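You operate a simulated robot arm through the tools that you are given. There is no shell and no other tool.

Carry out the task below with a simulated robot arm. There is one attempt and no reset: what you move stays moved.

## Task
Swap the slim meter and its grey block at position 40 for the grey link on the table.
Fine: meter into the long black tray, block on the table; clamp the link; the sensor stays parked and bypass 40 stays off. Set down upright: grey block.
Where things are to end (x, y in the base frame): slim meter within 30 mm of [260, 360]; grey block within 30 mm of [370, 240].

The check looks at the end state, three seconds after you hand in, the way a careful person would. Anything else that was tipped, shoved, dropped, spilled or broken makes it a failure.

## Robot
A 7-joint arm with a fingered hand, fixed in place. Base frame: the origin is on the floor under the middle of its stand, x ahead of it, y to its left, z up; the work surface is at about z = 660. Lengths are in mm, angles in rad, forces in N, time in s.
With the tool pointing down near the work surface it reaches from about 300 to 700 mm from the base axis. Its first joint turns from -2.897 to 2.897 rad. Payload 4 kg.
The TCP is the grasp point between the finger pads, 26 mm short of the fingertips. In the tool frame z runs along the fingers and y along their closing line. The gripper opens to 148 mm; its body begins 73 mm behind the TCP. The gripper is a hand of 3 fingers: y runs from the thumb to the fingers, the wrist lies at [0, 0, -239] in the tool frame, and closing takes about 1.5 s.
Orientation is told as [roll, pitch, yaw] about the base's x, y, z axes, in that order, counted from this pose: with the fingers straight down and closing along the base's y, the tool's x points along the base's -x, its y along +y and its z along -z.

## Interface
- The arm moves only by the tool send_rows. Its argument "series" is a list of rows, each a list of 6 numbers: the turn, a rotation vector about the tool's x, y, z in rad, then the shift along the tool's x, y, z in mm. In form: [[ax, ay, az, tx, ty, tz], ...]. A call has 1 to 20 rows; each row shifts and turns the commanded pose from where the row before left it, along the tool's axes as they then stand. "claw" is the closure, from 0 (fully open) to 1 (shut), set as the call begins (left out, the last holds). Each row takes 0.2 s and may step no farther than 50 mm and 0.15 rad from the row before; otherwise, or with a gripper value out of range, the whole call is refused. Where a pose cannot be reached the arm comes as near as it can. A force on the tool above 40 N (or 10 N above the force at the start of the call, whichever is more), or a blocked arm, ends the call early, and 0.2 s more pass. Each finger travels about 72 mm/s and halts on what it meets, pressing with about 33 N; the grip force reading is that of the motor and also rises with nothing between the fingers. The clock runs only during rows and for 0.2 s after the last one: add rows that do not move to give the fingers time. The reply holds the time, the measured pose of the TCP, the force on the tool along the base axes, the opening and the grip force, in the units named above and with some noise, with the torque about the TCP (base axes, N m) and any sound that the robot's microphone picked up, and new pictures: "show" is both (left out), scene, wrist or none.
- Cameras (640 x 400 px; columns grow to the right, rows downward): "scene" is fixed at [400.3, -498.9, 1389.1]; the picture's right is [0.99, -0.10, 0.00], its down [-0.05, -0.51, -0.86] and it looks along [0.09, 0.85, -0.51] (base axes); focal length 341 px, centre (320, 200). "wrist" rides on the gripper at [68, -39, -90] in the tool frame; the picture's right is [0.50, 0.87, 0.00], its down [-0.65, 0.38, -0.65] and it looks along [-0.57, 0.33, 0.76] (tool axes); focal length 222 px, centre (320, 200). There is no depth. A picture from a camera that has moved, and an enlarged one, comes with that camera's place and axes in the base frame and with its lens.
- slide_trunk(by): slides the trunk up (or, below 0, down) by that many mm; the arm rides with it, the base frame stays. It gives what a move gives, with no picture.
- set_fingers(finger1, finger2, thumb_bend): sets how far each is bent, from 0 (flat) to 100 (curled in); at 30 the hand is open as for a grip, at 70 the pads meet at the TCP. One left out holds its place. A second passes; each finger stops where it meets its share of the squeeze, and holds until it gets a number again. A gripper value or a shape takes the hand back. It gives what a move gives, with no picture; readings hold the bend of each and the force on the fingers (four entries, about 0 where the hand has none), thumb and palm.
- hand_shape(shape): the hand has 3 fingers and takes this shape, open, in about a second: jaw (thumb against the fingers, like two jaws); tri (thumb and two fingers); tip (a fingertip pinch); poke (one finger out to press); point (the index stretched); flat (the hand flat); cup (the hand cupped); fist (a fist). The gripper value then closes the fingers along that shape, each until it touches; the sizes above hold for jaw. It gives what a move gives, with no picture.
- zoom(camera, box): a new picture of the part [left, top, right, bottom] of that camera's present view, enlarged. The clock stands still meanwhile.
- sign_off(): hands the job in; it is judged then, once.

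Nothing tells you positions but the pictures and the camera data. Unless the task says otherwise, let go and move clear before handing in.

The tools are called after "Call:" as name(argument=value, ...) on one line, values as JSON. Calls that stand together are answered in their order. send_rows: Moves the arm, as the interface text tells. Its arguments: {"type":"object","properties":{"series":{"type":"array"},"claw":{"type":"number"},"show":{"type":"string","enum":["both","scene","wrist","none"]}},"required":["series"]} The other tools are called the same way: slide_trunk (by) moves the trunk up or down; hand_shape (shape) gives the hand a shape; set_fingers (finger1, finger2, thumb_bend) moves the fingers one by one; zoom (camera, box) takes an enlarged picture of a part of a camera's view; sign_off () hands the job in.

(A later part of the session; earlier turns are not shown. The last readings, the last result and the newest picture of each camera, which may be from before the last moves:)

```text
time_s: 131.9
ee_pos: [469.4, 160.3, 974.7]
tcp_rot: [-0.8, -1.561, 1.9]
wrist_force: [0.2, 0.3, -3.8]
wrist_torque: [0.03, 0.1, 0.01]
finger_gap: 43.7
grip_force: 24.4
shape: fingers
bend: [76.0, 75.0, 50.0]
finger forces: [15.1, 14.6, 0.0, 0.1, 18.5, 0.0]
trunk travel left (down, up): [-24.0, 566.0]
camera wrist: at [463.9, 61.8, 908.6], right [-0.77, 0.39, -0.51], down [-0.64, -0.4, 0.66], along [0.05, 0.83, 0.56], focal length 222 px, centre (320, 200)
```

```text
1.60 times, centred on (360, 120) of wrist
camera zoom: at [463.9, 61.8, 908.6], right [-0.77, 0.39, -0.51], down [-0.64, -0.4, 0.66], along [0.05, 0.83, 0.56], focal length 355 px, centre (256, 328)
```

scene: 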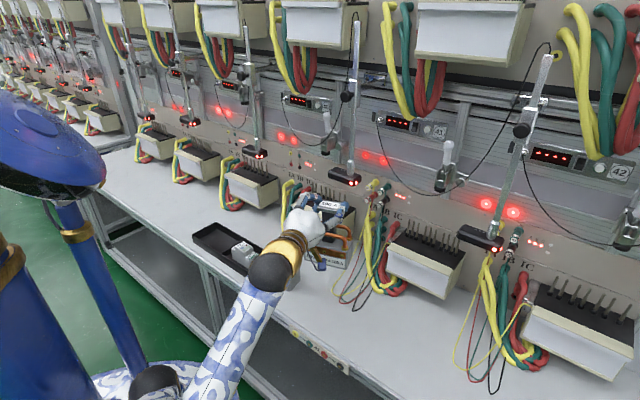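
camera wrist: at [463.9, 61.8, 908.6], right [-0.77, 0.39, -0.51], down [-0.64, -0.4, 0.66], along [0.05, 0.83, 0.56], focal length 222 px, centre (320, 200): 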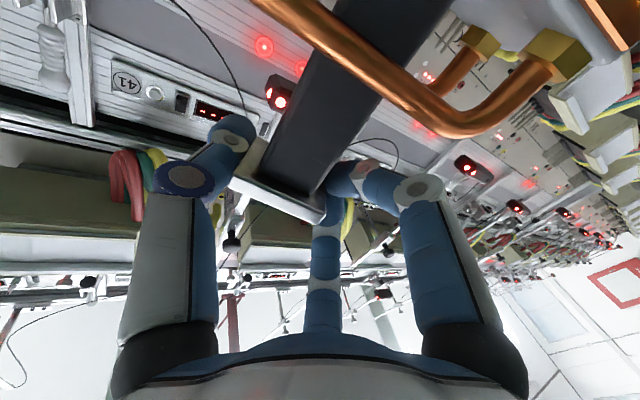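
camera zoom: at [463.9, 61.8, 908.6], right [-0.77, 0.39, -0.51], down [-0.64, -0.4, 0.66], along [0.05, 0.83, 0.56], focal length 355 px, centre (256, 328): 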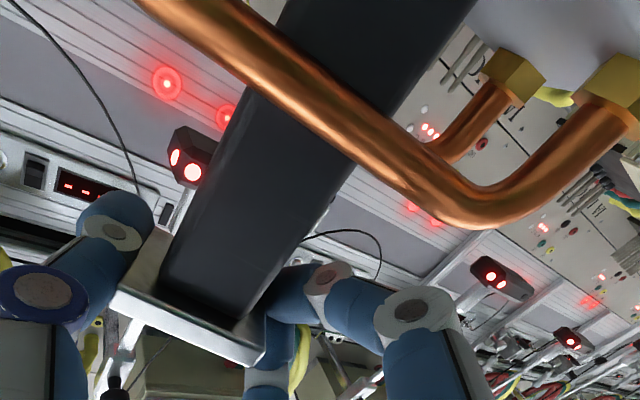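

The link is up and stable. I'll carry it along the bench to a point in front of station 40 and turn it square to the station.

Call:
send_rows(series=[[0, 0, 0, 0, 10, 9.5], [0, 0, 0, 0, 20, 19], [0, 0, 0, 0, 20, 19], [0, 0, 0, 0, 20, 19], [0, 0, 0, 0, 20, 19], [0, 0, 0, 0, 20, 19], [0, 0, 0, 0, 20, 19], [0, 0, 0, 0, 17, 16], [0, 0, 0, 0, 10, 10], [0.096, 0, 0, 0, 0, 0], [0.096, 0, 0, 0, 0, 0], [0.096, 0, 0, 0, 0, 0], [0.096, 0, 0, 0, 0, 0], [0, 0, 0, 0, 0, 0]], show="both")

Call:
zoom(camera="scene", box=[250, 130, 378, 240])

```text
time_s: 134.9
ee_pos: [396.8, 364.7, 970.9]
tcp_rot: [-1.047, -1.562, 1.76]
wrist_force: [-0.2, -0.7, -3.1]
wrist_torque: [0.02, 0.07, -0.03]
finger_gap: 43.0
grip_force: 23.2
shape: fingers
bend: [76.0, 76.0, 51.0]
finger forces: [12.9, 15.4, 0.1, 0.0, 17.9, 0.1]
trunk travel left (down, up): [-24.0, 566.0]
camera wrist: at [355.1, 275.8, 904.6], right [-0.57, 0.65, -0.51], down [-0.74, -0.14, 0.66], along [0.36, 0.75, 0.56], focal length 222 px, centre (320, 200)
```

scene: 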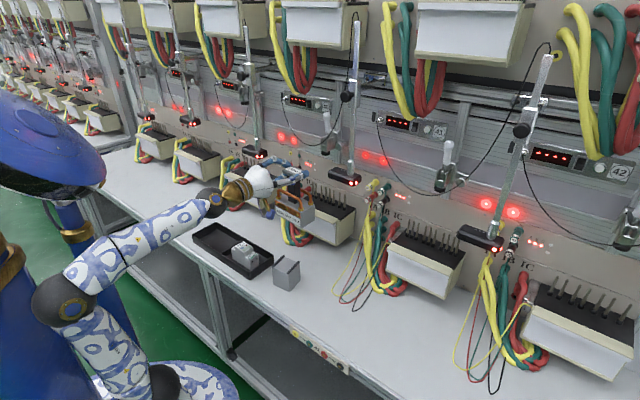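
wrist: 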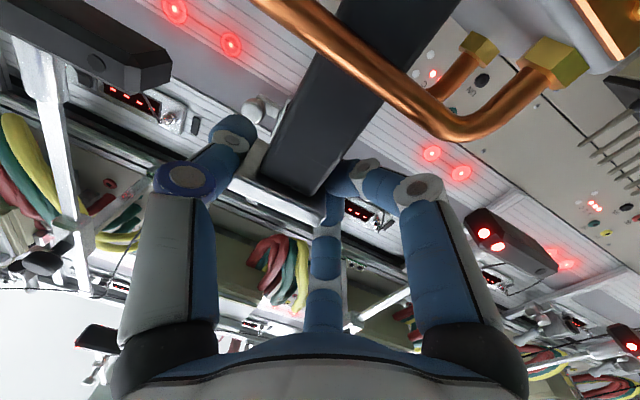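

```text
3.64 times, centred on (314, 185) of scene
camera zoom: at [400.3, -498.9, 1389.1], right [0.99, -0.1, 0.0], down [-0.05, -0.51, -0.86], along [0.09, 0.85, -0.51], focal length 1239 px, centre (342, 254)
```

zoom: 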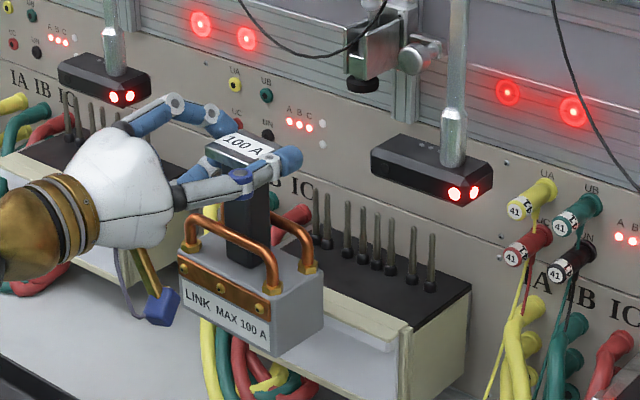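

The link is in front of station 40, upright and roughly square. I'll measure it closely for the final alignment.

Call:
zoom(camera="scene", box=[290, 160, 338, 190])

Call:
zoom(camera="scene", box=[290, 185, 354, 225])

Call:
zoom(camera="scene", box=[320, 140, 368, 170])

Call:
zoom(camera="wrist", box=[200, 100, 400, 225])

```text
13.33 times, centred on (314, 175) of scene
camera zoom: at [400.3, -498.9, 1389.1], right [0.99, -0.1, 0.0], down [-0.05, -0.51, -0.86], along [0.09, 0.85, -0.51], focal length 4541 px, centre (400, 533)
```

zoom: 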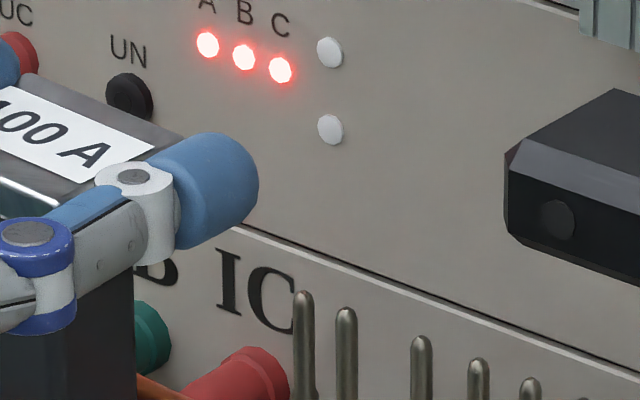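

```text
10.00 times, centred on (322, 205) of scene
camera zoom: at [400.3, -498.9, 1389.1], right [0.99, -0.1, 0.0], down [-0.05, -0.51, -0.86], along [0.09, 0.85, -0.51], focal length 3406 px, centre (300, 150)
```

zoom: 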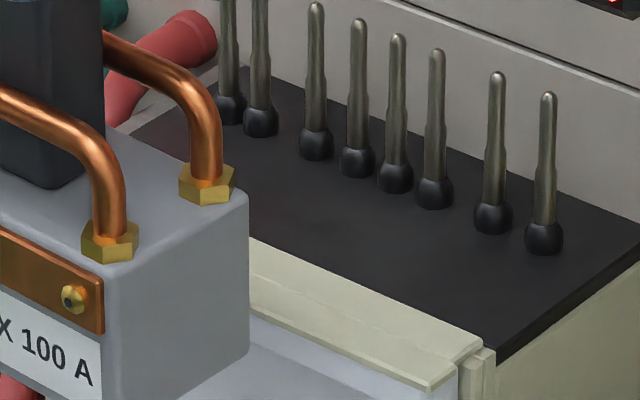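

```text
13.33 times, centred on (344, 155) of scene
camera zoom: at [400.3, -498.9, 1389.1], right [0.99, -0.1, 0.0], down [-0.05, -0.51, -0.86], along [0.09, 0.85, -0.51], focal length 4541 px, centre (0, 800)
```

zoom: 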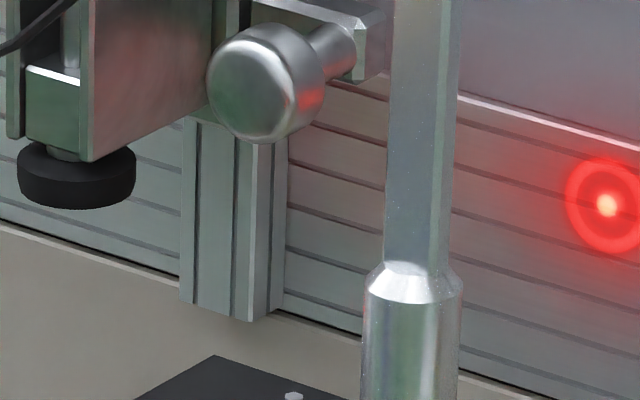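

```text
3.20 times, centred on (300, 162) of wrist
camera zoom: at [355.1, 275.8, 904.6], right [-0.57, 0.65, -0.51], down [-0.74, -0.14, 0.66], along [0.36, 0.75, 0.56], focal length 711 px, centre (384, 320)
```

zoom: 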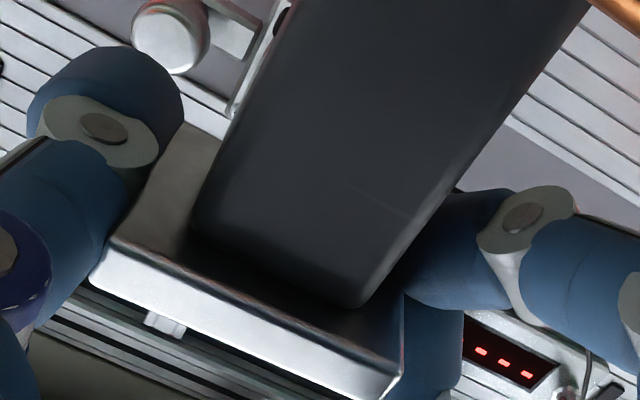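

Call:
zoom(camera="scene", box=[284, 158, 332, 188])

Call:
zoom(camera="scene", box=[272, 190, 336, 230])

```text
13.33 times, centred on (308, 173) of scene
camera zoom: at [400.3, -498.9, 1389.1], right [0.99, -0.1, 0.0], down [-0.05, -0.51, -0.86], along [0.09, 0.85, -0.51], focal length 4541 px, centre (480, 560)
```

zoom: 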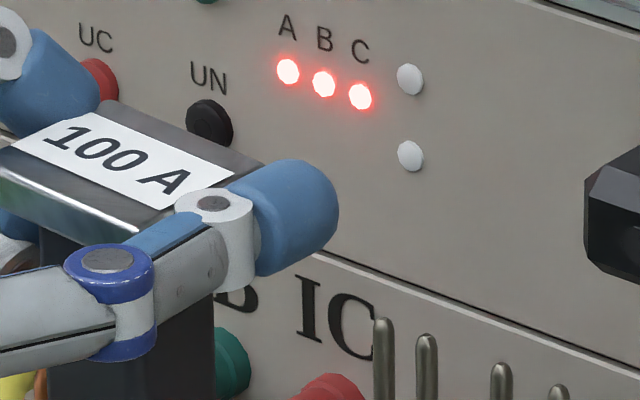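

```text
10.00 times, centred on (304, 210) of scene
camera zoom: at [400.3, -498.9, 1389.1], right [0.99, -0.1, 0.0], down [-0.05, -0.51, -0.86], along [0.09, 0.85, -0.51], focal length 3406 px, centre (480, 100)
```

zoom: 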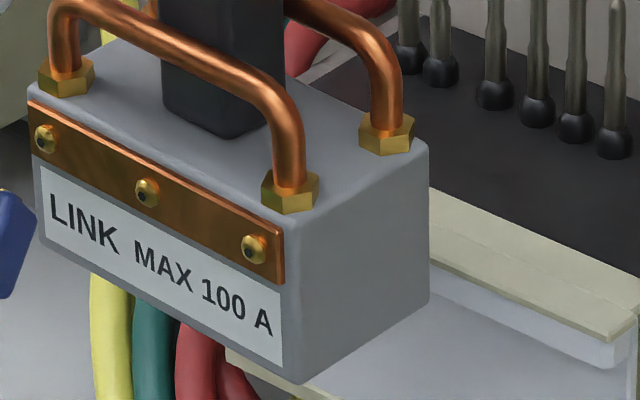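

The wrist view gives an exact fit: the link's heading equals the tool's, with its centre 7 mm ahead and 21 mm right of the TCP. I'll square it to 45°, lower slightly, and line up with the seat below the clamp.

Call:
send_rows(series=[[-0.0715, 0, 0, 0, 0, 0], [0, 0, 0, 3.2, -4, 5], [0, 0, 0, 3.2, -4, 5], [0, 0, 0, 0, 0, 0]], show="both")

Call:
zoom(camera="scene", box=[270, 130, 366, 230])

Call:
zoom(camera="wrist", box=[200, 100, 400, 225])

```text
time_s: 135.9
ee_pos: [410.6, 365.8, 965.4]
tcp_rot: [-1.106, -1.563, 1.891]
wrist_force: [-0.2, 0.1, -3.1]
wrist_torque: [-0.02, 0.03, -0.02]
finger_gap: 42.9
grip_force: 22.7
shape: fingers
bend: [76.0, 76.0, 51.0]
finger forces: [12.6, 15.5, 0.0, 0.0, 17.9, 0.0]
trunk travel left (down, up): [-24.0, 566.0]
camera wrist: at [375.0, 273.5, 898.7], right [-0.61, 0.61, -0.51], down [-0.73, -0.19, 0.65], along [0.3, 0.77, 0.56], focal length 222 px, centre (320, 200)
```

scene: 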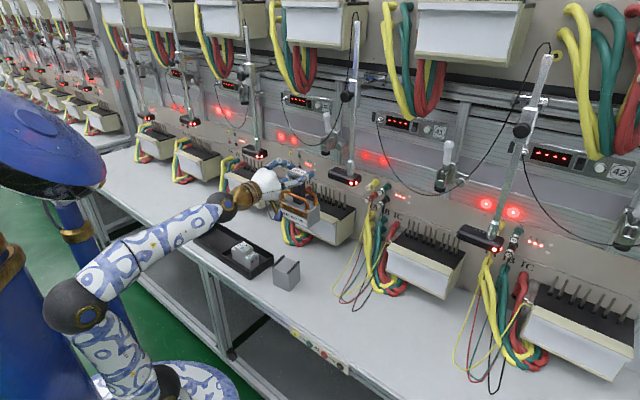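
wrist: 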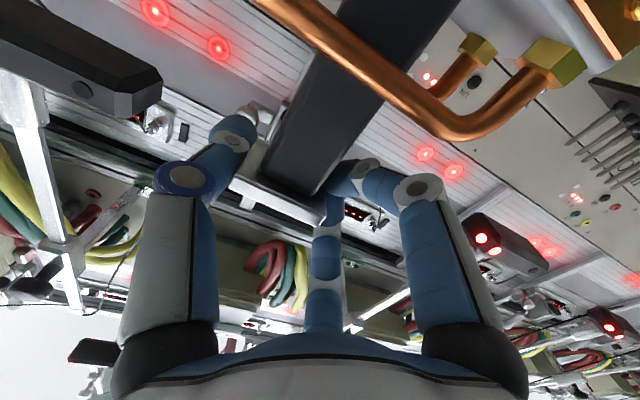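

```text
4.00 times, centred on (318, 180) of scene
camera zoom: at [400.3, -498.9, 1389.1], right [0.99, -0.1, 0.0], down [-0.05, -0.51, -0.86], along [0.09, 0.85, -0.51], focal length 1362 px, centre (328, 280)
```

zoom: 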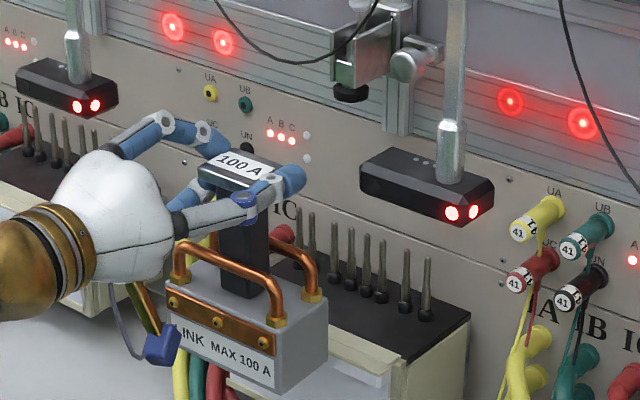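

```text
3.20 times, centred on (300, 162) of wrist
camera zoom: at [375.0, 273.5, 898.7], right [-0.61, 0.61, -0.51], down [-0.73, -0.19, 0.65], along [0.3, 0.77, 0.56], focal length 711 px, centre (384, 320)
```

zoom: 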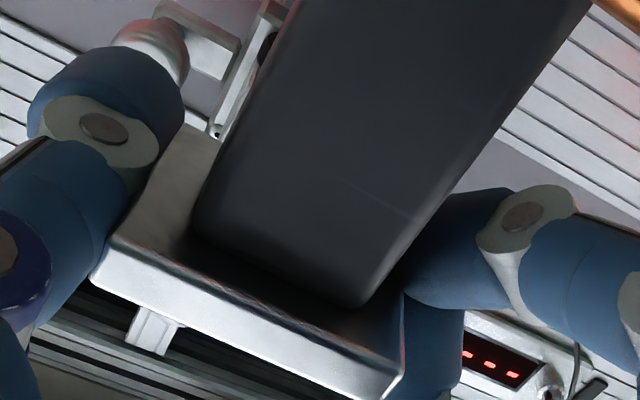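

Aligned at 45°. I'm moving forward over the terminal in stages, watching for contact.

Call:
send_rows(series=[[0, 0, 0, 0, 0, 15], [0, 0, 0, 0, 0, 15], [0, 0, 0, 0, 0, 15], [0, 0, 0, 0, 0, 10], [0, 0, 0, 0, 0, 0]], show="both")

Call:
zoom(camera="scene", box=[286, 130, 366, 230])

Call:
zoom(camera="scene", box=[300, 190, 348, 220])

```text
time_s: 137.1
ee_pos: [449.0, 406.3, 965.2]
tcp_rot: [-1.109, -1.563, 1.897]
wrist_force: [-0.1, 0.1, -4.3]
wrist_torque: [0.06, 0.08, 0.01]
finger_gap: 42.7
grip_force: 23.2
shape: fingers
bend: [76.0, 76.0, 51.0]
finger forces: [12.4, 15.1, 0.0, 0.0, 17.9, 0.0]
trunk travel left (down, up): [-24.0, 566.0]
camera wrist: at [413.4, 313.2, 899.3], right [-0.61, 0.61, -0.51], down [-0.73, -0.19, 0.65], along [0.3, 0.77, 0.56], focal length 222 px, centre (320, 200)
```

scene: 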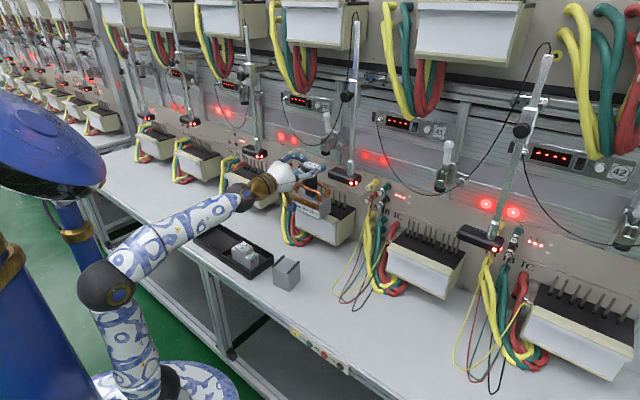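
wrist: 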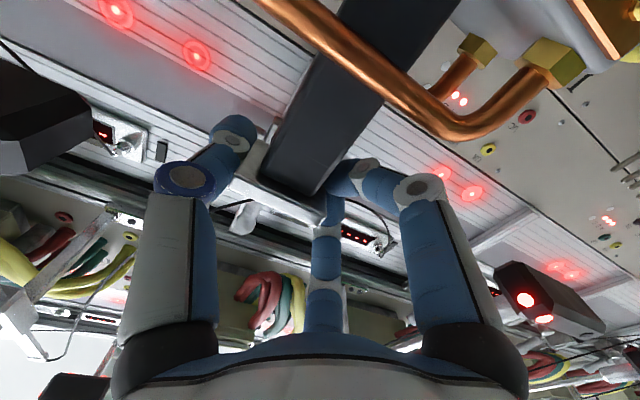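

```text
4.00 times, centred on (326, 180) of scene
camera zoom: at [400.3, -498.9, 1389.1], right [0.99, -0.1, 0.0], down [-0.05, -0.51, -0.86], along [0.09, 0.85, -0.51], focal length 1362 px, centre (296, 280)
```

zoom: 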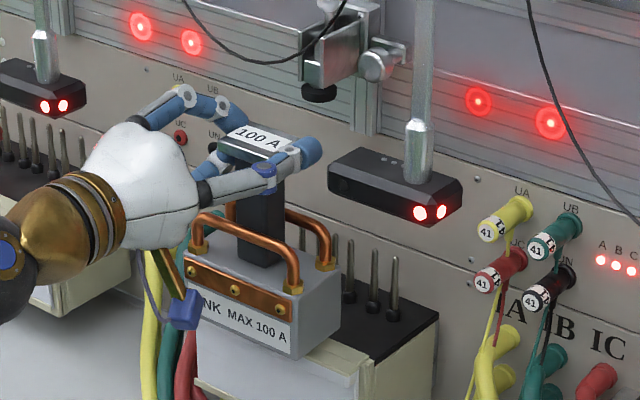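

```text
13.33 times, centred on (324, 205) of scene
camera zoom: at [400.3, -498.9, 1389.1], right [0.99, -0.1, 0.0], down [-0.05, -0.51, -0.86], along [0.09, 0.85, -0.51], focal length 4541 px, centre (267, 133)
```

zoom: 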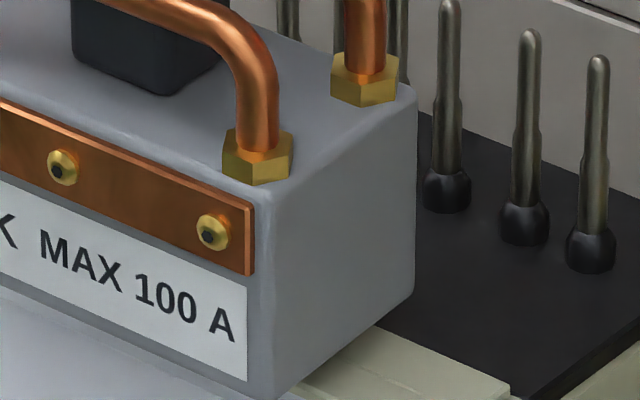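

No contact so far. The link's centreline is on the clamp axis, with 64 mm to go. Continuing.

Call:
send_rows(series=[[0, 0, 0, 0, 0, 12], [0, 0, 0, 0, 0, 12], [0, 0, 0, 0, 0, 11], [0, 0, 0, 0, 0, 0]], show="both")

Call:
zoom(camera="scene", box=[286, 130, 366, 230])

Call:
zoom(camera="scene", box=[300, 140, 364, 180])

Call:
zoom(camera="wrist", box=[180, 80, 420, 240])

```text
time_s: 138.1
ee_pos: [474.0, 429.8, 964.7]
tcp_rot: [-0.976, -1.563, 1.761]
wrist_force: [0.2, 0.5, -4.1]
wrist_torque: [0.06, 0.08, 0.02]
finger_gap: 42.5
grip_force: 22.4
shape: fingers
bend: [76.0, 76.0, 51.0]
finger forces: [12.0, 14.7, 0.0, 0.1, 17.7, 0.0]
trunk travel left (down, up): [-24.0, 566.0]
camera wrist: at [438.2, 338.0, 899.1], right [-0.61, 0.61, -0.51], down [-0.73, -0.19, 0.66], along [0.3, 0.77, 0.56], focal length 222 px, centre (320, 200)
```

scene: 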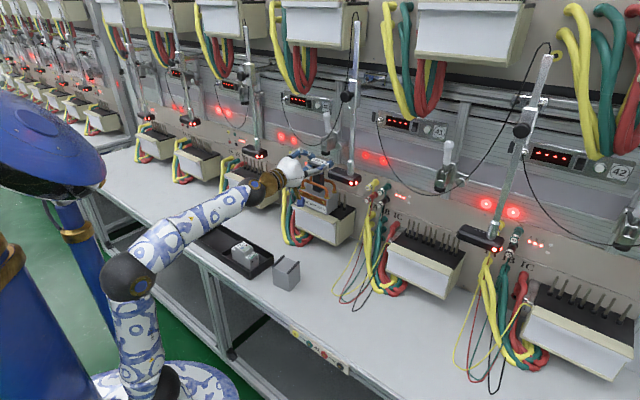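
wrist: 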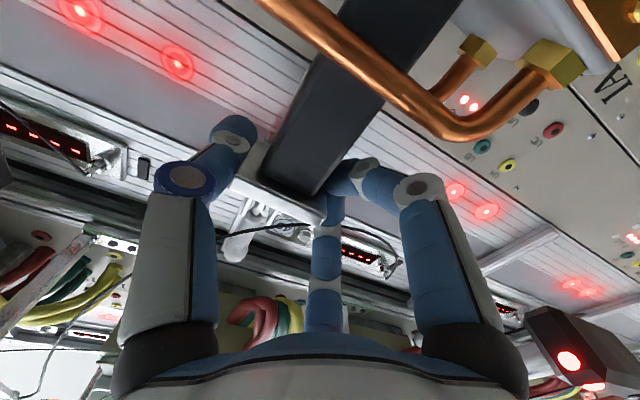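

```text
4.00 times, centred on (326, 180) of scene
camera zoom: at [400.3, -498.9, 1389.1], right [0.99, -0.1, 0.0], down [-0.05, -0.51, -0.86], along [0.09, 0.85, -0.51], focal length 1362 px, centre (296, 280)
```

zoom: 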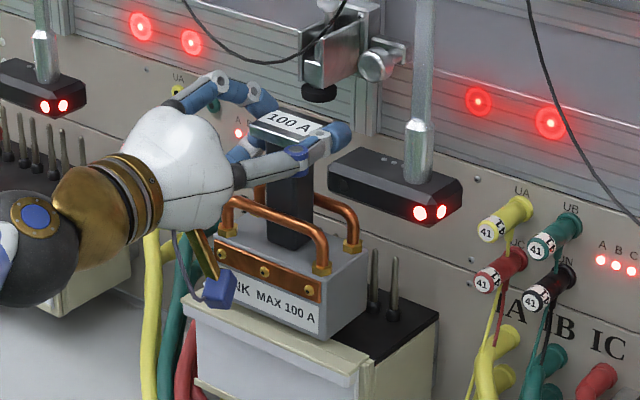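

```text
10.00 times, centred on (332, 160) of scene
camera zoom: at [400.3, -498.9, 1389.1], right [0.99, -0.1, 0.0], down [-0.05, -0.51, -0.86], along [0.09, 0.85, -0.51], focal length 3406 px, centre (200, 600)
```

zoom: 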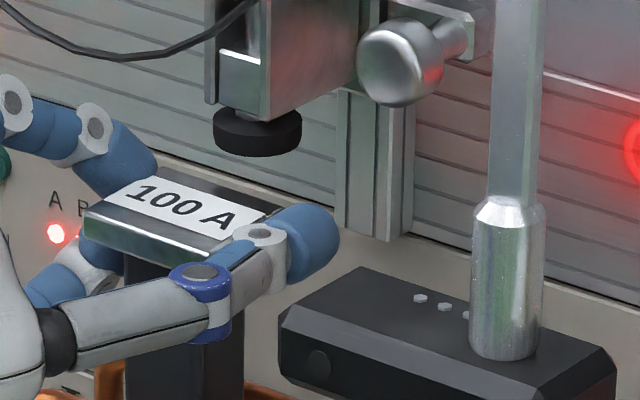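

```text
2.50 times, centred on (300, 160) of wrist
camera zoom: at [438.2, 338.0, 899.1], right [-0.61, 0.61, -0.51], down [-0.73, -0.19, 0.66], along [0.3, 0.77, 0.56], focal length 555 px, centre (370, 300)
```

zoom: 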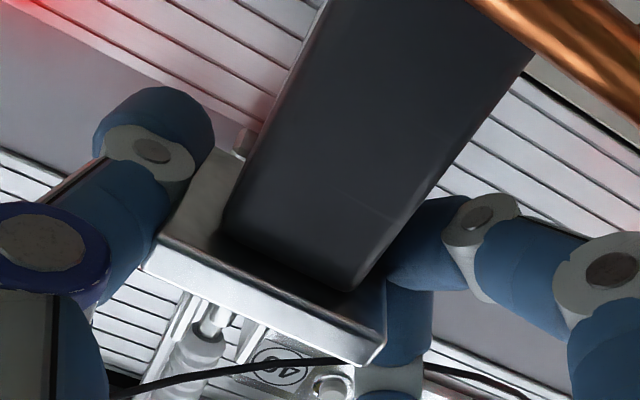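

The link slides in cleanly, with about 8 mm under the plunger and about 10 mm above the terminal. Last 30 mm forward.

Call:
send_rows(series=[[0, 0, 0, 0, 0, 10], [0, 0, 0, 0, 0, 10], [0, 0, 0, 0, 0, 9.5], [0, 0, 0, 0, 0, 0]], show="both")

Call:
zoom(camera="scene", box=[296, 135, 376, 215])

Call:
zoom(camera="scene", box=[306, 195, 346, 220])

Call:
zoom(camera="wrist", box=[180, 80, 420, 240])

```text
time_s: 139.1
ee_pos: [494.4, 452.3, 964.9]
tcp_rot: [-1.1, -1.563, 1.883]
wrist_force: [0.1, 0.7, -4.7]
wrist_torque: [0.06, 0.07, 0.0]
finger_gap: 42.3
grip_force: 22.3
shape: fingers
bend: [76.0, 76.0, 51.0]
finger forces: [11.8, 14.6, 0.0, 0.1, 17.7, 0.0]
trunk travel left (down, up): [-24.0, 566.0]
camera wrist: at [459.1, 358.8, 898.7], right [-0.61, 0.61, -0.51], down [-0.73, -0.19, 0.65], along [0.3, 0.77, 0.56], focal length 222 px, centre (320, 200)
```

scene: 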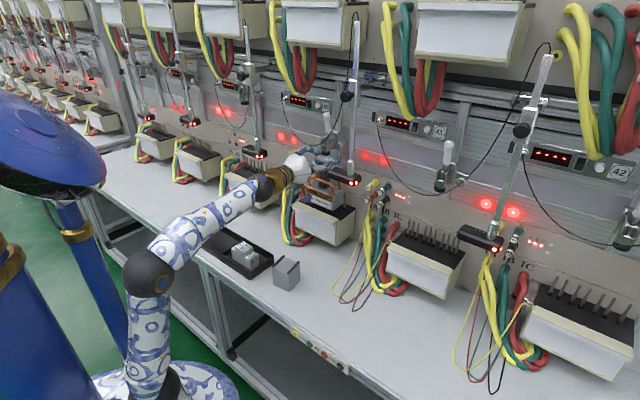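
wrist: 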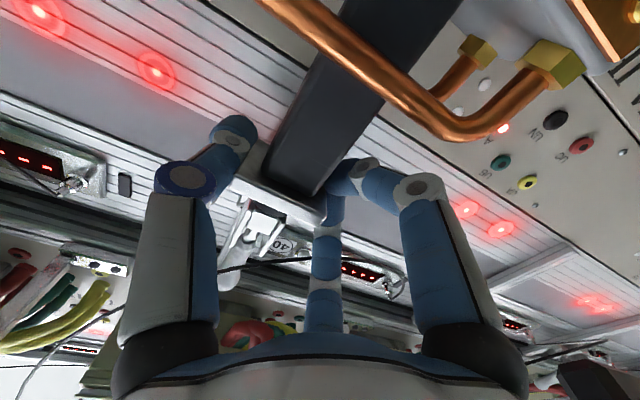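

```text
5.00 times, centred on (336, 175) of scene
camera zoom: at [400.3, -498.9, 1389.1], right [0.99, -0.1, 0.0], down [-0.05, -0.51, -0.86], along [0.09, 0.85, -0.51], focal length 1703 px, centre (240, 325)
```

zoom: 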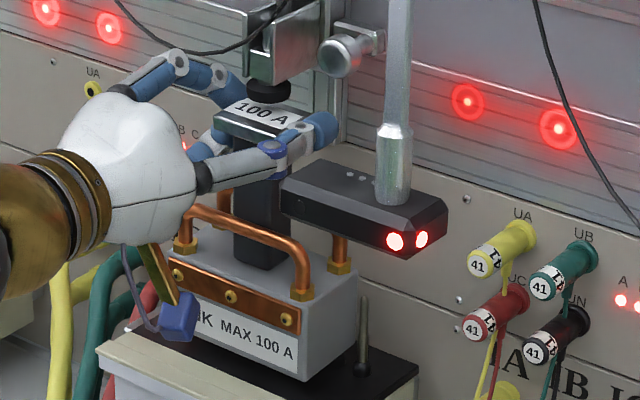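

```text
16.00 times, centred on (326, 208) of scene
camera zoom: at [400.3, -498.9, 1389.1], right [0.99, -0.1, 0.0], down [-0.05, -0.51, -0.86], along [0.09, 0.85, -0.51], focal length 5450 px, centre (224, 80)
```

zoom: 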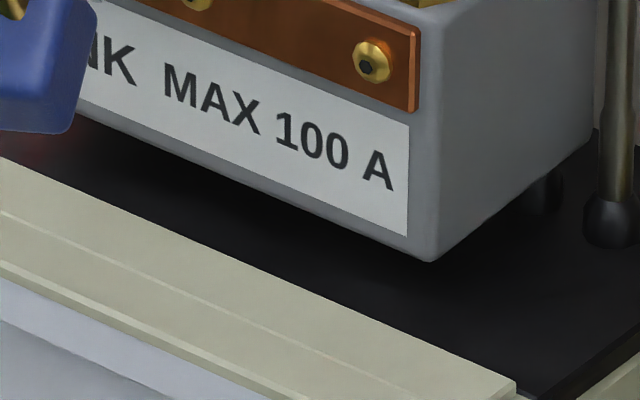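

```text
2.50 times, centred on (300, 160) of wrist
camera zoom: at [459.1, 358.8, 898.7], right [-0.61, 0.61, -0.51], down [-0.73, -0.19, 0.65], along [0.3, 0.77, 0.56], focal length 555 px, centre (370, 300)
```

zoom: 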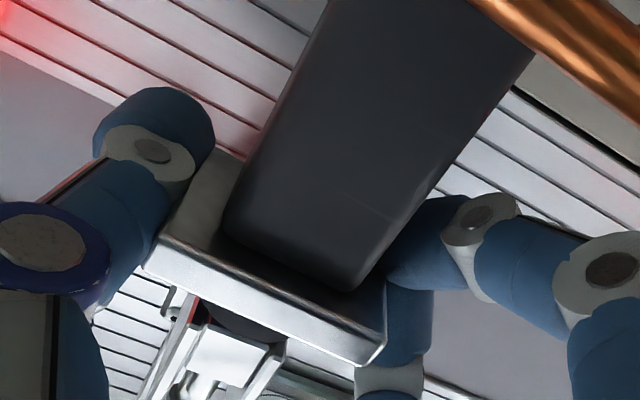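

The link's front edge will land on the same line the block had, and it is centred within about 2 mm. Now I'll lower it gently onto the terminal.

Call:
send_rows(series=[[0, 0, 0, 2, 0, 0], [0, 0, 0, 2, 0, 0], [0, 0, 0, 1.5, 0, 0], [0, 0, 0, 0, 0, 0]], show="none")

Call:
send_rows(series=[[0, 0, 0, 1.5, 0, 0], [0, 0, 0, 0, 0, 0]], show="none")

Call:
send_rows(series=[[0, 0, 0, 1.5, 0, 0], [0, 0, 0, 0, 0, 0]], show="none")

Call:
send_rows(series=[[0, 0, 0, 1.5, 0, 0], [0, 0, 0, 0, 0, 0]], show="none")

Call:
zoom(camera="scene", box=[306, 195, 346, 220])

```text
time_s: 140.1
ee_pos: [495.5, 451.0, 959.1]
tcp_rot: [-1.065, -1.561, 1.848]
wrist_force: [-0.3, -0.3, -3.7]
wrist_torque: [-0.02, 0.03, 0.03]
finger_gap: 41.9
grip_force: 21.6
shape: fingers
bend: [76.0, 76.0, 51.0]
finger forces: [11.6, 14.6, 0.1, 0.0, 17.6, 0.0]
trunk travel left (down, up): [-24.0, 566.0]
```

```text
time_s: 140.7
ee_pos: [494.3, 451.4, 957.8]
tcp_rot: [-1.054, -1.561, 1.84]
wrist_force: [0.2, -0.3, -3.7]
wrist_torque: [0.04, 0.07, 0.0]
finger_gap: 42.0
grip_force: 21.8
shape: fingers
bend: [76.0, 76.0, 51.0]
finger forces: [11.6, 14.6, 0.0, 0.0, 17.6, 0.0]
trunk travel left (down, up): [-24.0, 566.0]
```

```text
time_s: 141.3
ee_pos: [493.9, 451.2, 956.0]
tcp_rot: [-1.052, -1.561, 1.838]
wrist_force: [-1.0, 0.4, -4.4]
wrist_torque: [0.04, 0.05, -0.01]
finger_gap: 42.2
grip_force: 22.2
shape: fingers
bend: [76.0, 76.0, 51.0]
finger forces: [11.6, 14.5, 0.1, 0.0, 17.6, 0.1]
trunk travel left (down, up): [-24.0, 566.0]
```

```text
time_s: 141.9
ee_pos: [494.2, 451.7, 953.4]
tcp_rot: [-1.037, -1.562, 1.824]
wrist_force: [-1.0, 0.1, -3.4]
wrist_torque: [0.03, 0.06, -0.01]
finger_gap: 42.0
grip_force: 21.4
shape: fingers
bend: [76.0, 76.0, 51.0]
finger forces: [11.4, 14.4, 0.0, 0.0, 17.5, 0.1]
trunk travel left (down, up): [-24.0, 566.0]
```

```text
16.00 times, centred on (326, 208) of scene
camera zoom: at [400.3, -498.9, 1389.1], right [0.99, -0.1, 0.0], down [-0.05, -0.51, -0.86], along [0.09, 0.85, -0.51], focal length 5450 px, centre (224, 80)
```

zoom: 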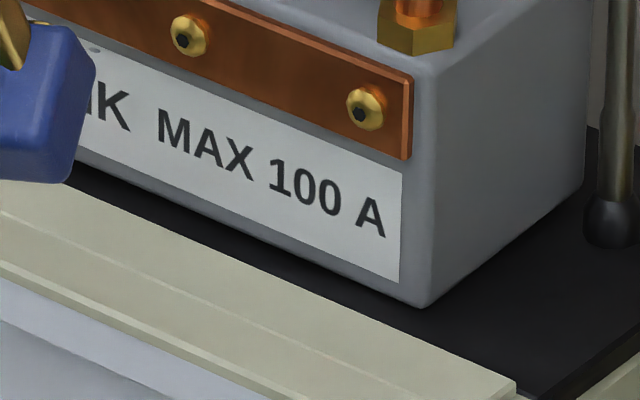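

Call:
send_rows(series=[[0, 0, 0, 1.2, 0, 0], [0, 0, 0, 0, 0, 0]], show="none")

Call:
send_rows(series=[[0, 0, 0, 1.2, 0, 0], [0, 0, 0, 0, 0, 0]], show="none")

Call:
send_rows(series=[[0, 0, 0, 1.2, 0, 0], [0, 0, 0, 0, 0, 0]], show="none")

Call:
zoom(camera="scene", box=[306, 195, 346, 220])

```text
time_s: 142.5
ee_pos: [494.2, 452.0, 954.5]
tcp_rot: [-1.138, -1.563, 1.924]
wrist_force: [0.3, 1.1, -1.8]
wrist_torque: [0.0, -0.05, 0.01]
finger_gap: 41.6
grip_force: 21.6
shape: fingers
bend: [76.0, 76.0, 51.0]
finger forces: [11.1, 14.5, 0.0, 0.0, 17.2, 0.0]
trunk travel left (down, up): [-24.0, 566.0]
```

```text
time_s: 143.1
ee_pos: [494.8, 451.4, 952.9]
tcp_rot: [-1.153, -1.562, 1.938]
wrist_force: [-0.3, 1.9, 1.7]
wrist_torque: [-0.08, -0.11, 0.04]
finger_gap: 38.3
grip_force: 18.4
shape: fingers
bend: [76.0, 76.0, 51.0]
finger forces: [9.0, 11.7, 0.0, 0.0, 15.7, 0.0]
trunk travel left (down, up): [-24.0, 566.0]
```

```text
time_s: 143.7
ee_pos: [493.8, 451.5, 952.7]
tcp_rot: [-1.236, -1.561, 2.022]
wrist_force: [0.0, 3.4, 6.0]
wrist_torque: [-0.11, -0.29, 0.08]
finger_gap: 38.4
grip_force: 18.0
shape: fingers
bend: [76.0, 76.0, 51.0]
finger forces: [8.6, 12.3, 0.0, 0.1, 15.1, 0.1]
trunk travel left (down, up): [-24.0, 566.0]
```

```text
16.00 times, centred on (326, 208) of scene
camera zoom: at [400.3, -498.9, 1389.1], right [0.99, -0.1, 0.0], down [-0.05, -0.51, -0.86], along [0.09, 0.85, -0.51], focal length 5450 px, centre (224, 80)
```

zoom: 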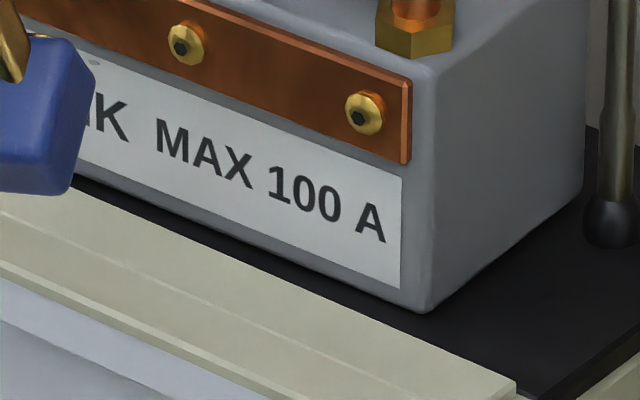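

The link is seated on the terminal, at the same place the block had within about 2 mm. I'll relieve the pressure and open the thumb gradually so it doesn't shift.

Call:
send_rows(series=[[0, 0, 0, -0.8, 0, 0], [0, 0, 0, 0, 0, 0]], show="none")

Call:
set_fingers(finger1=76, finger2=76, thumb_bend=50)

Call:
set_fingers(thumb_bend=46)

Call:
zoom(camera="scene", box=[306, 195, 346, 220])

Call:
zoom(camera="scene", box=[306, 145, 354, 175])

Call:
zoom(camera="wrist", box=[180, 80, 420, 240])

```text
time_s: 144.3
ee_pos: [493.3, 451.8, 951.7]
tcp_rot: [-1.129, -1.562, 1.912]
wrist_force: [0.8, 2.8, 5.2]
wrist_torque: [-0.17, -0.32, 0.08]
finger_gap: 38.2
grip_force: 18.0
shape: fingers
bend: [76.0, 76.0, 51.0]
finger forces: [9.1, 11.9, 0.1, 0.0, 15.4, 0.1]
trunk travel left (down, up): [-24.0, 566.0]
```

```text
time_s: 145.3
ee_pos: [493.5, 451.7, 951.6]
tcp_rot: [-1.101, -1.56, 1.884]
wrist_force: [0.4, 1.8, 1.3]
wrist_torque: [-0.04, -0.12, 0.04]
finger_gap: 39.1
grip_force: 8.4
shape: fingers
bend: [74.0, 74.0, 47.0]
finger forces: [4.6, 6.2, 0.1, 0.0, 5.5, 0.0]
trunk travel left (down, up): [-24.0, 566.0]
```

```text
time_s: 146.3
ee_pos: [493.9, 451.5, 952.3]
tcp_rot: [-1.097, -1.563, 1.882]
wrist_force: [-0.3, 0.9, -0.1]
wrist_torque: [-0.04, -0.07, 0.04]
finger_gap: 40.7
grip_force: 5.8
shape: fingers
bend: [75.0, 74.0, 45.0]
finger forces: [3.6, 4.4, 0.0, 0.1, 2.2, 0.0]
trunk travel left (down, up): [-24.0, 566.0]
```

```text
16.00 times, centred on (326, 208) of scene
camera zoom: at [400.3, -498.9, 1389.1], right [0.99, -0.1, 0.0], down [-0.05, -0.51, -0.86], along [0.09, 0.85, -0.51], focal length 5450 px, centre (224, 80)
```

zoom: 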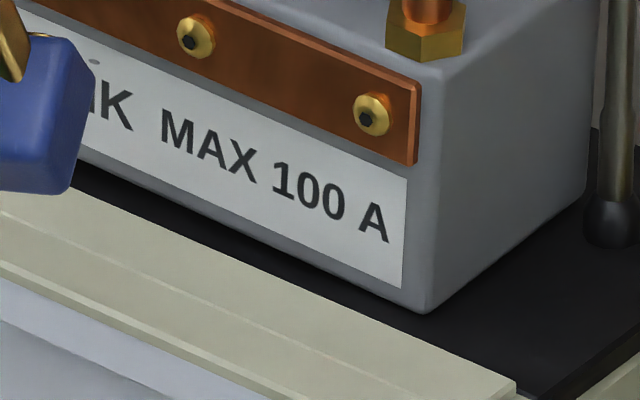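

```text
13.33 times, centred on (330, 160) of scene
camera zoom: at [400.3, -498.9, 1389.1], right [0.99, -0.1, 0.0], down [-0.05, -0.51, -0.86], along [0.09, 0.85, -0.51], focal length 4541 px, centre (187, 733)
```

zoom: 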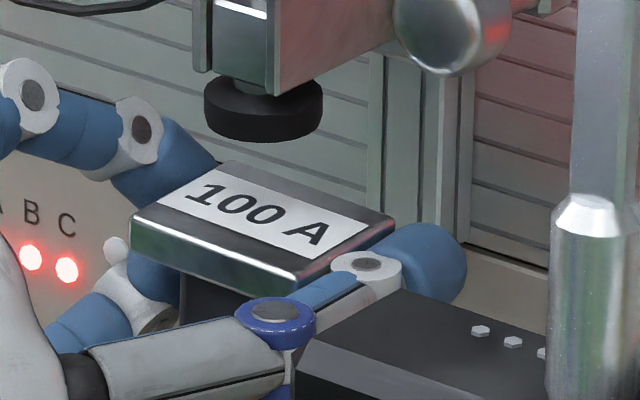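

```text
2.50 times, centred on (300, 160) of wrist
camera zoom: at [458.6, 358.6, 885.8], right [-0.61, 0.61, -0.51], down [-0.73, -0.19, 0.65], along [0.3, 0.77, 0.56], focal length 555 px, centre (370, 300)
```

zoom: 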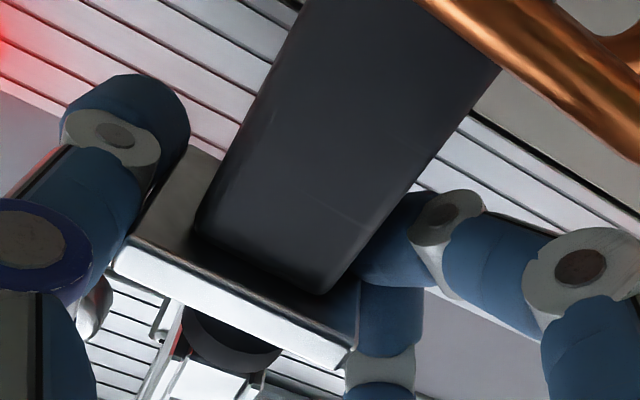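

The link is seated and the plunger sits right above the cap. I'll open the thumb fully, slip the fingers off the cap edge, and back out.

Call:
set_fingers(thumb_bend=38)

Call:
set_fingers(finger1=71, finger2=71, thumb_bend=32)

Call:
zoom(camera="wrist", box=[180, 80, 420, 240])

Call:
zoom(camera="scene", box=[306, 145, 354, 175])

```text
time_s: 147.3
ee_pos: [494.2, 450.1, 952.3]
tcp_rot: [-1.088, -1.562, 1.876]
wrist_force: [-0.3, 1.8, -1.1]
wrist_torque: [0.0, 0.04, 0.0]
finger_gap: 51.1
grip_force: 0.0
shape: fingers
bend: [75.0, 75.0, 38.0]
finger forces: [0.1, 0.1, 0.1, 0.0, 0.1, 0.0]
trunk travel left (down, up): [-24.0, 566.0]
```

```text
time_s: 148.3
ee_pos: [494.5, 452.1, 952.1]
tcp_rot: [-1.1, -1.561, 1.885]
wrist_force: [-1.1, 1.0, -1.0]
wrist_torque: [-0.03, 0.02, 0.02]
finger_gap: 65.5
grip_force: 1.6
shape: fingers
bend: [71.0, 71.0, 32.0]
finger forces: [0.0, 1.9, 0.0, 0.0, 0.1, 0.0]
trunk travel left (down, up): [-24.0, 566.0]
```

```text
2.50 times, centred on (300, 160) of wrist
camera zoom: at [458.6, 358.6, 885.9], right [-0.61, 0.61, -0.51], down [-0.73, -0.19, 0.65], along [0.3, 0.77, 0.56], focal length 555 px, centre (370, 300)
```

zoom: 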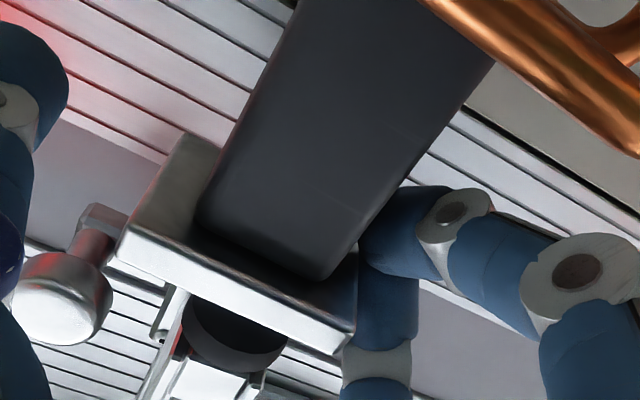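

```text
13.33 times, centred on (330, 160) of scene
camera zoom: at [400.3, -498.9, 1389.1], right [0.99, -0.1, 0.0], down [-0.05, -0.51, -0.86], along [0.09, 0.85, -0.51], focal length 4541 px, centre (187, 733)
```

zoom: 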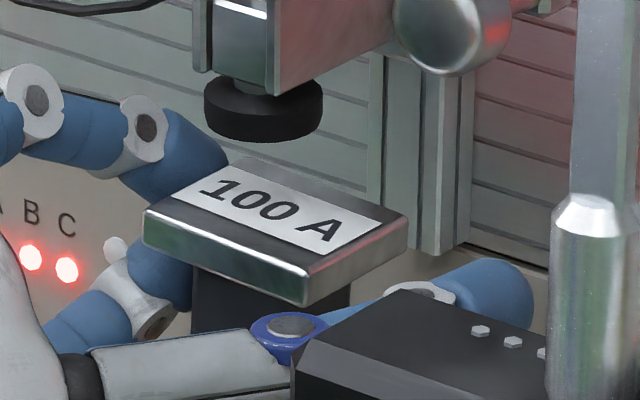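

Call:
send_rows(series=[[0, 0, 0, 0, 2, 0], [0, 0, 0, 0, 3, 0], [0, 0, 0, 0, 3, 0], [0, 0, 0, 0, 0, 0]], show="none")

Call:
zoom(camera="wrist", box=[180, 80, 420, 240])

Call:
zoom(camera="scene", box=[306, 145, 354, 175])

```text
time_s: 149.3
ee_pos: [489.1, 455.9, 952.5]
tcp_rot: [-1.086, -1.562, 1.872]
wrist_force: [-1.4, 1.0, -0.6]
wrist_torque: [0.01, 0.03, 0.01]
finger_gap: 66.1
grip_force: 0.9
shape: fingers
bend: [71.0, 71.0, 32.0]
finger forces: [1.0, 1.2, 0.1, 0.0, 0.1, 0.0]
trunk travel left (down, up): [-24.0, 566.0]
```

```text
2.50 times, centred on (300, 160) of wrist
camera zoom: at [453.5, 364.0, 885.9], right [-0.61, 0.61, -0.51], down [-0.73, -0.19, 0.66], along [0.3, 0.77, 0.56], focal length 555 px, centre (370, 300)
```

zoom: 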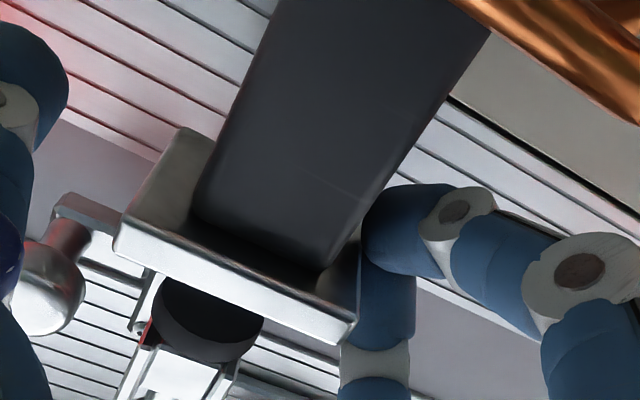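

```text
13.33 times, centred on (330, 160) of scene
camera zoom: at [400.3, -498.9, 1389.1], right [0.99, -0.1, 0.0], down [-0.05, -0.51, -0.86], along [0.09, 0.85, -0.51], focal length 4541 px, centre (187, 733)
```

zoom: 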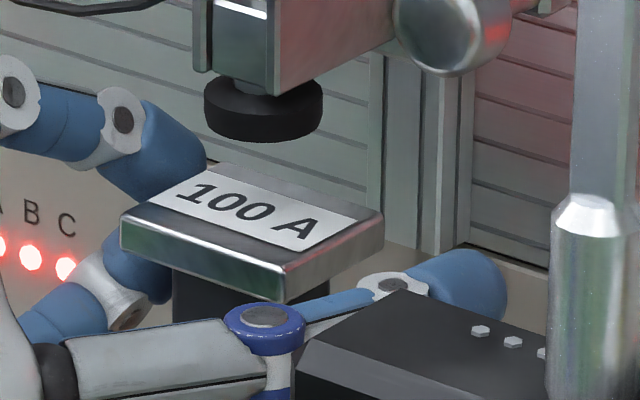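

The two fingers were pinching the cap edge between them and dragged the link about 6 mm left. I'll spread the fingers apart to let go.

Call:
set_fingers(finger1=66, finger2=66)

Call:
set_fingers(finger1=62, finger2=62)

Call:
zoom(camera="wrist", box=[180, 80, 420, 240])

Call:
zoom(camera="scene", box=[306, 145, 354, 175])

Call:
zoom(camera="scene", box=[306, 195, 346, 220])

```text
time_s: 150.3
ee_pos: [488.9, 456.5, 952.6]
tcp_rot: [-1.101, -1.562, 1.887]
wrist_force: [0.4, 0.6, 0.4]
wrist_torque: [0.0, -0.01, 0.0]
finger_gap: 71.2
grip_force: 0.1
shape: fingers
bend: [66.0, 66.0, 32.0]
finger forces: [0.0, 0.0, 0.0, 0.0, 0.0, 0.0]
trunk travel left (down, up): [-24.0, 566.0]
```

```text
time_s: 151.3
ee_pos: [488.8, 456.0, 953.0]
tcp_rot: [-1.102, -1.562, 1.886]
wrist_force: [-0.5, 0.4, 0.6]
wrist_torque: [-0.01, 0.01, 0.01]
finger_gap: 76.2
grip_force: 0.0
shape: fingers
bend: [62.0, 62.0, 32.0]
finger forces: [0.0, 0.0, 0.0, 0.0, 0.0, 0.0]
trunk travel left (down, up): [-24.0, 566.0]
```

```text
2.50 times, centred on (300, 160) of wrist
camera zoom: at [453.5, 363.9, 886.0], right [-0.61, 0.61, -0.51], down [-0.73, -0.19, 0.65], along [0.3, 0.77, 0.56], focal length 555 px, centre (370, 300)
```

zoom: 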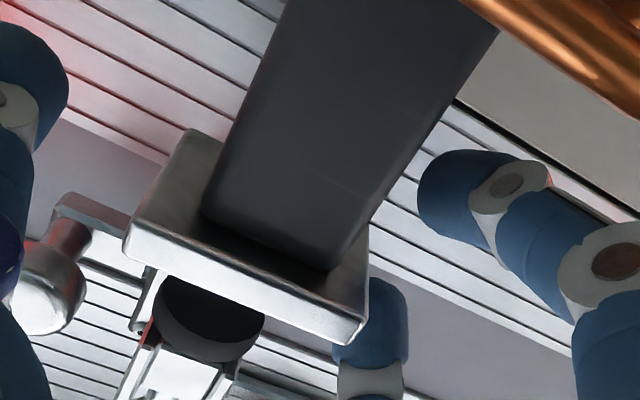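

```text
13.33 times, centred on (330, 160) of scene
camera zoom: at [400.3, -498.9, 1389.1], right [0.99, -0.1, 0.0], down [-0.05, -0.51, -0.86], along [0.09, 0.85, -0.51], focal length 4541 px, centre (187, 733)
```

zoom: 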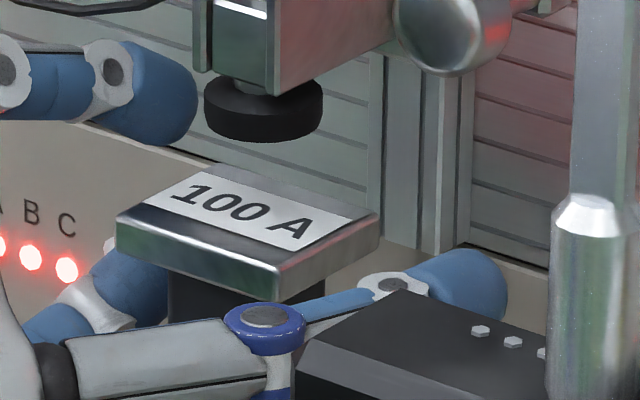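

```text
16.00 times, centred on (326, 208) of scene
camera zoom: at [400.3, -498.9, 1389.1], right [0.99, -0.1, 0.0], down [-0.05, -0.51, -0.86], along [0.09, 0.85, -0.51], focal length 5450 px, centre (224, 80)
```

zoom: 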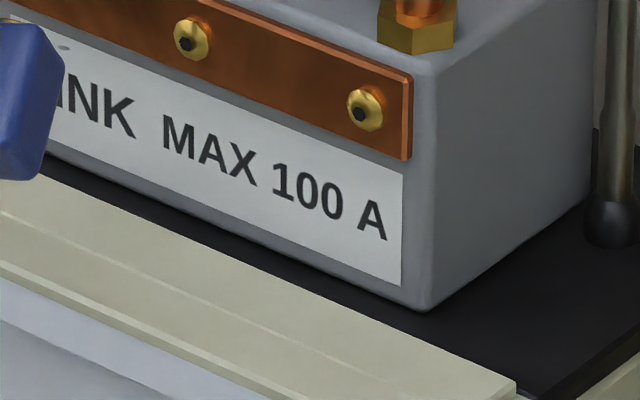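

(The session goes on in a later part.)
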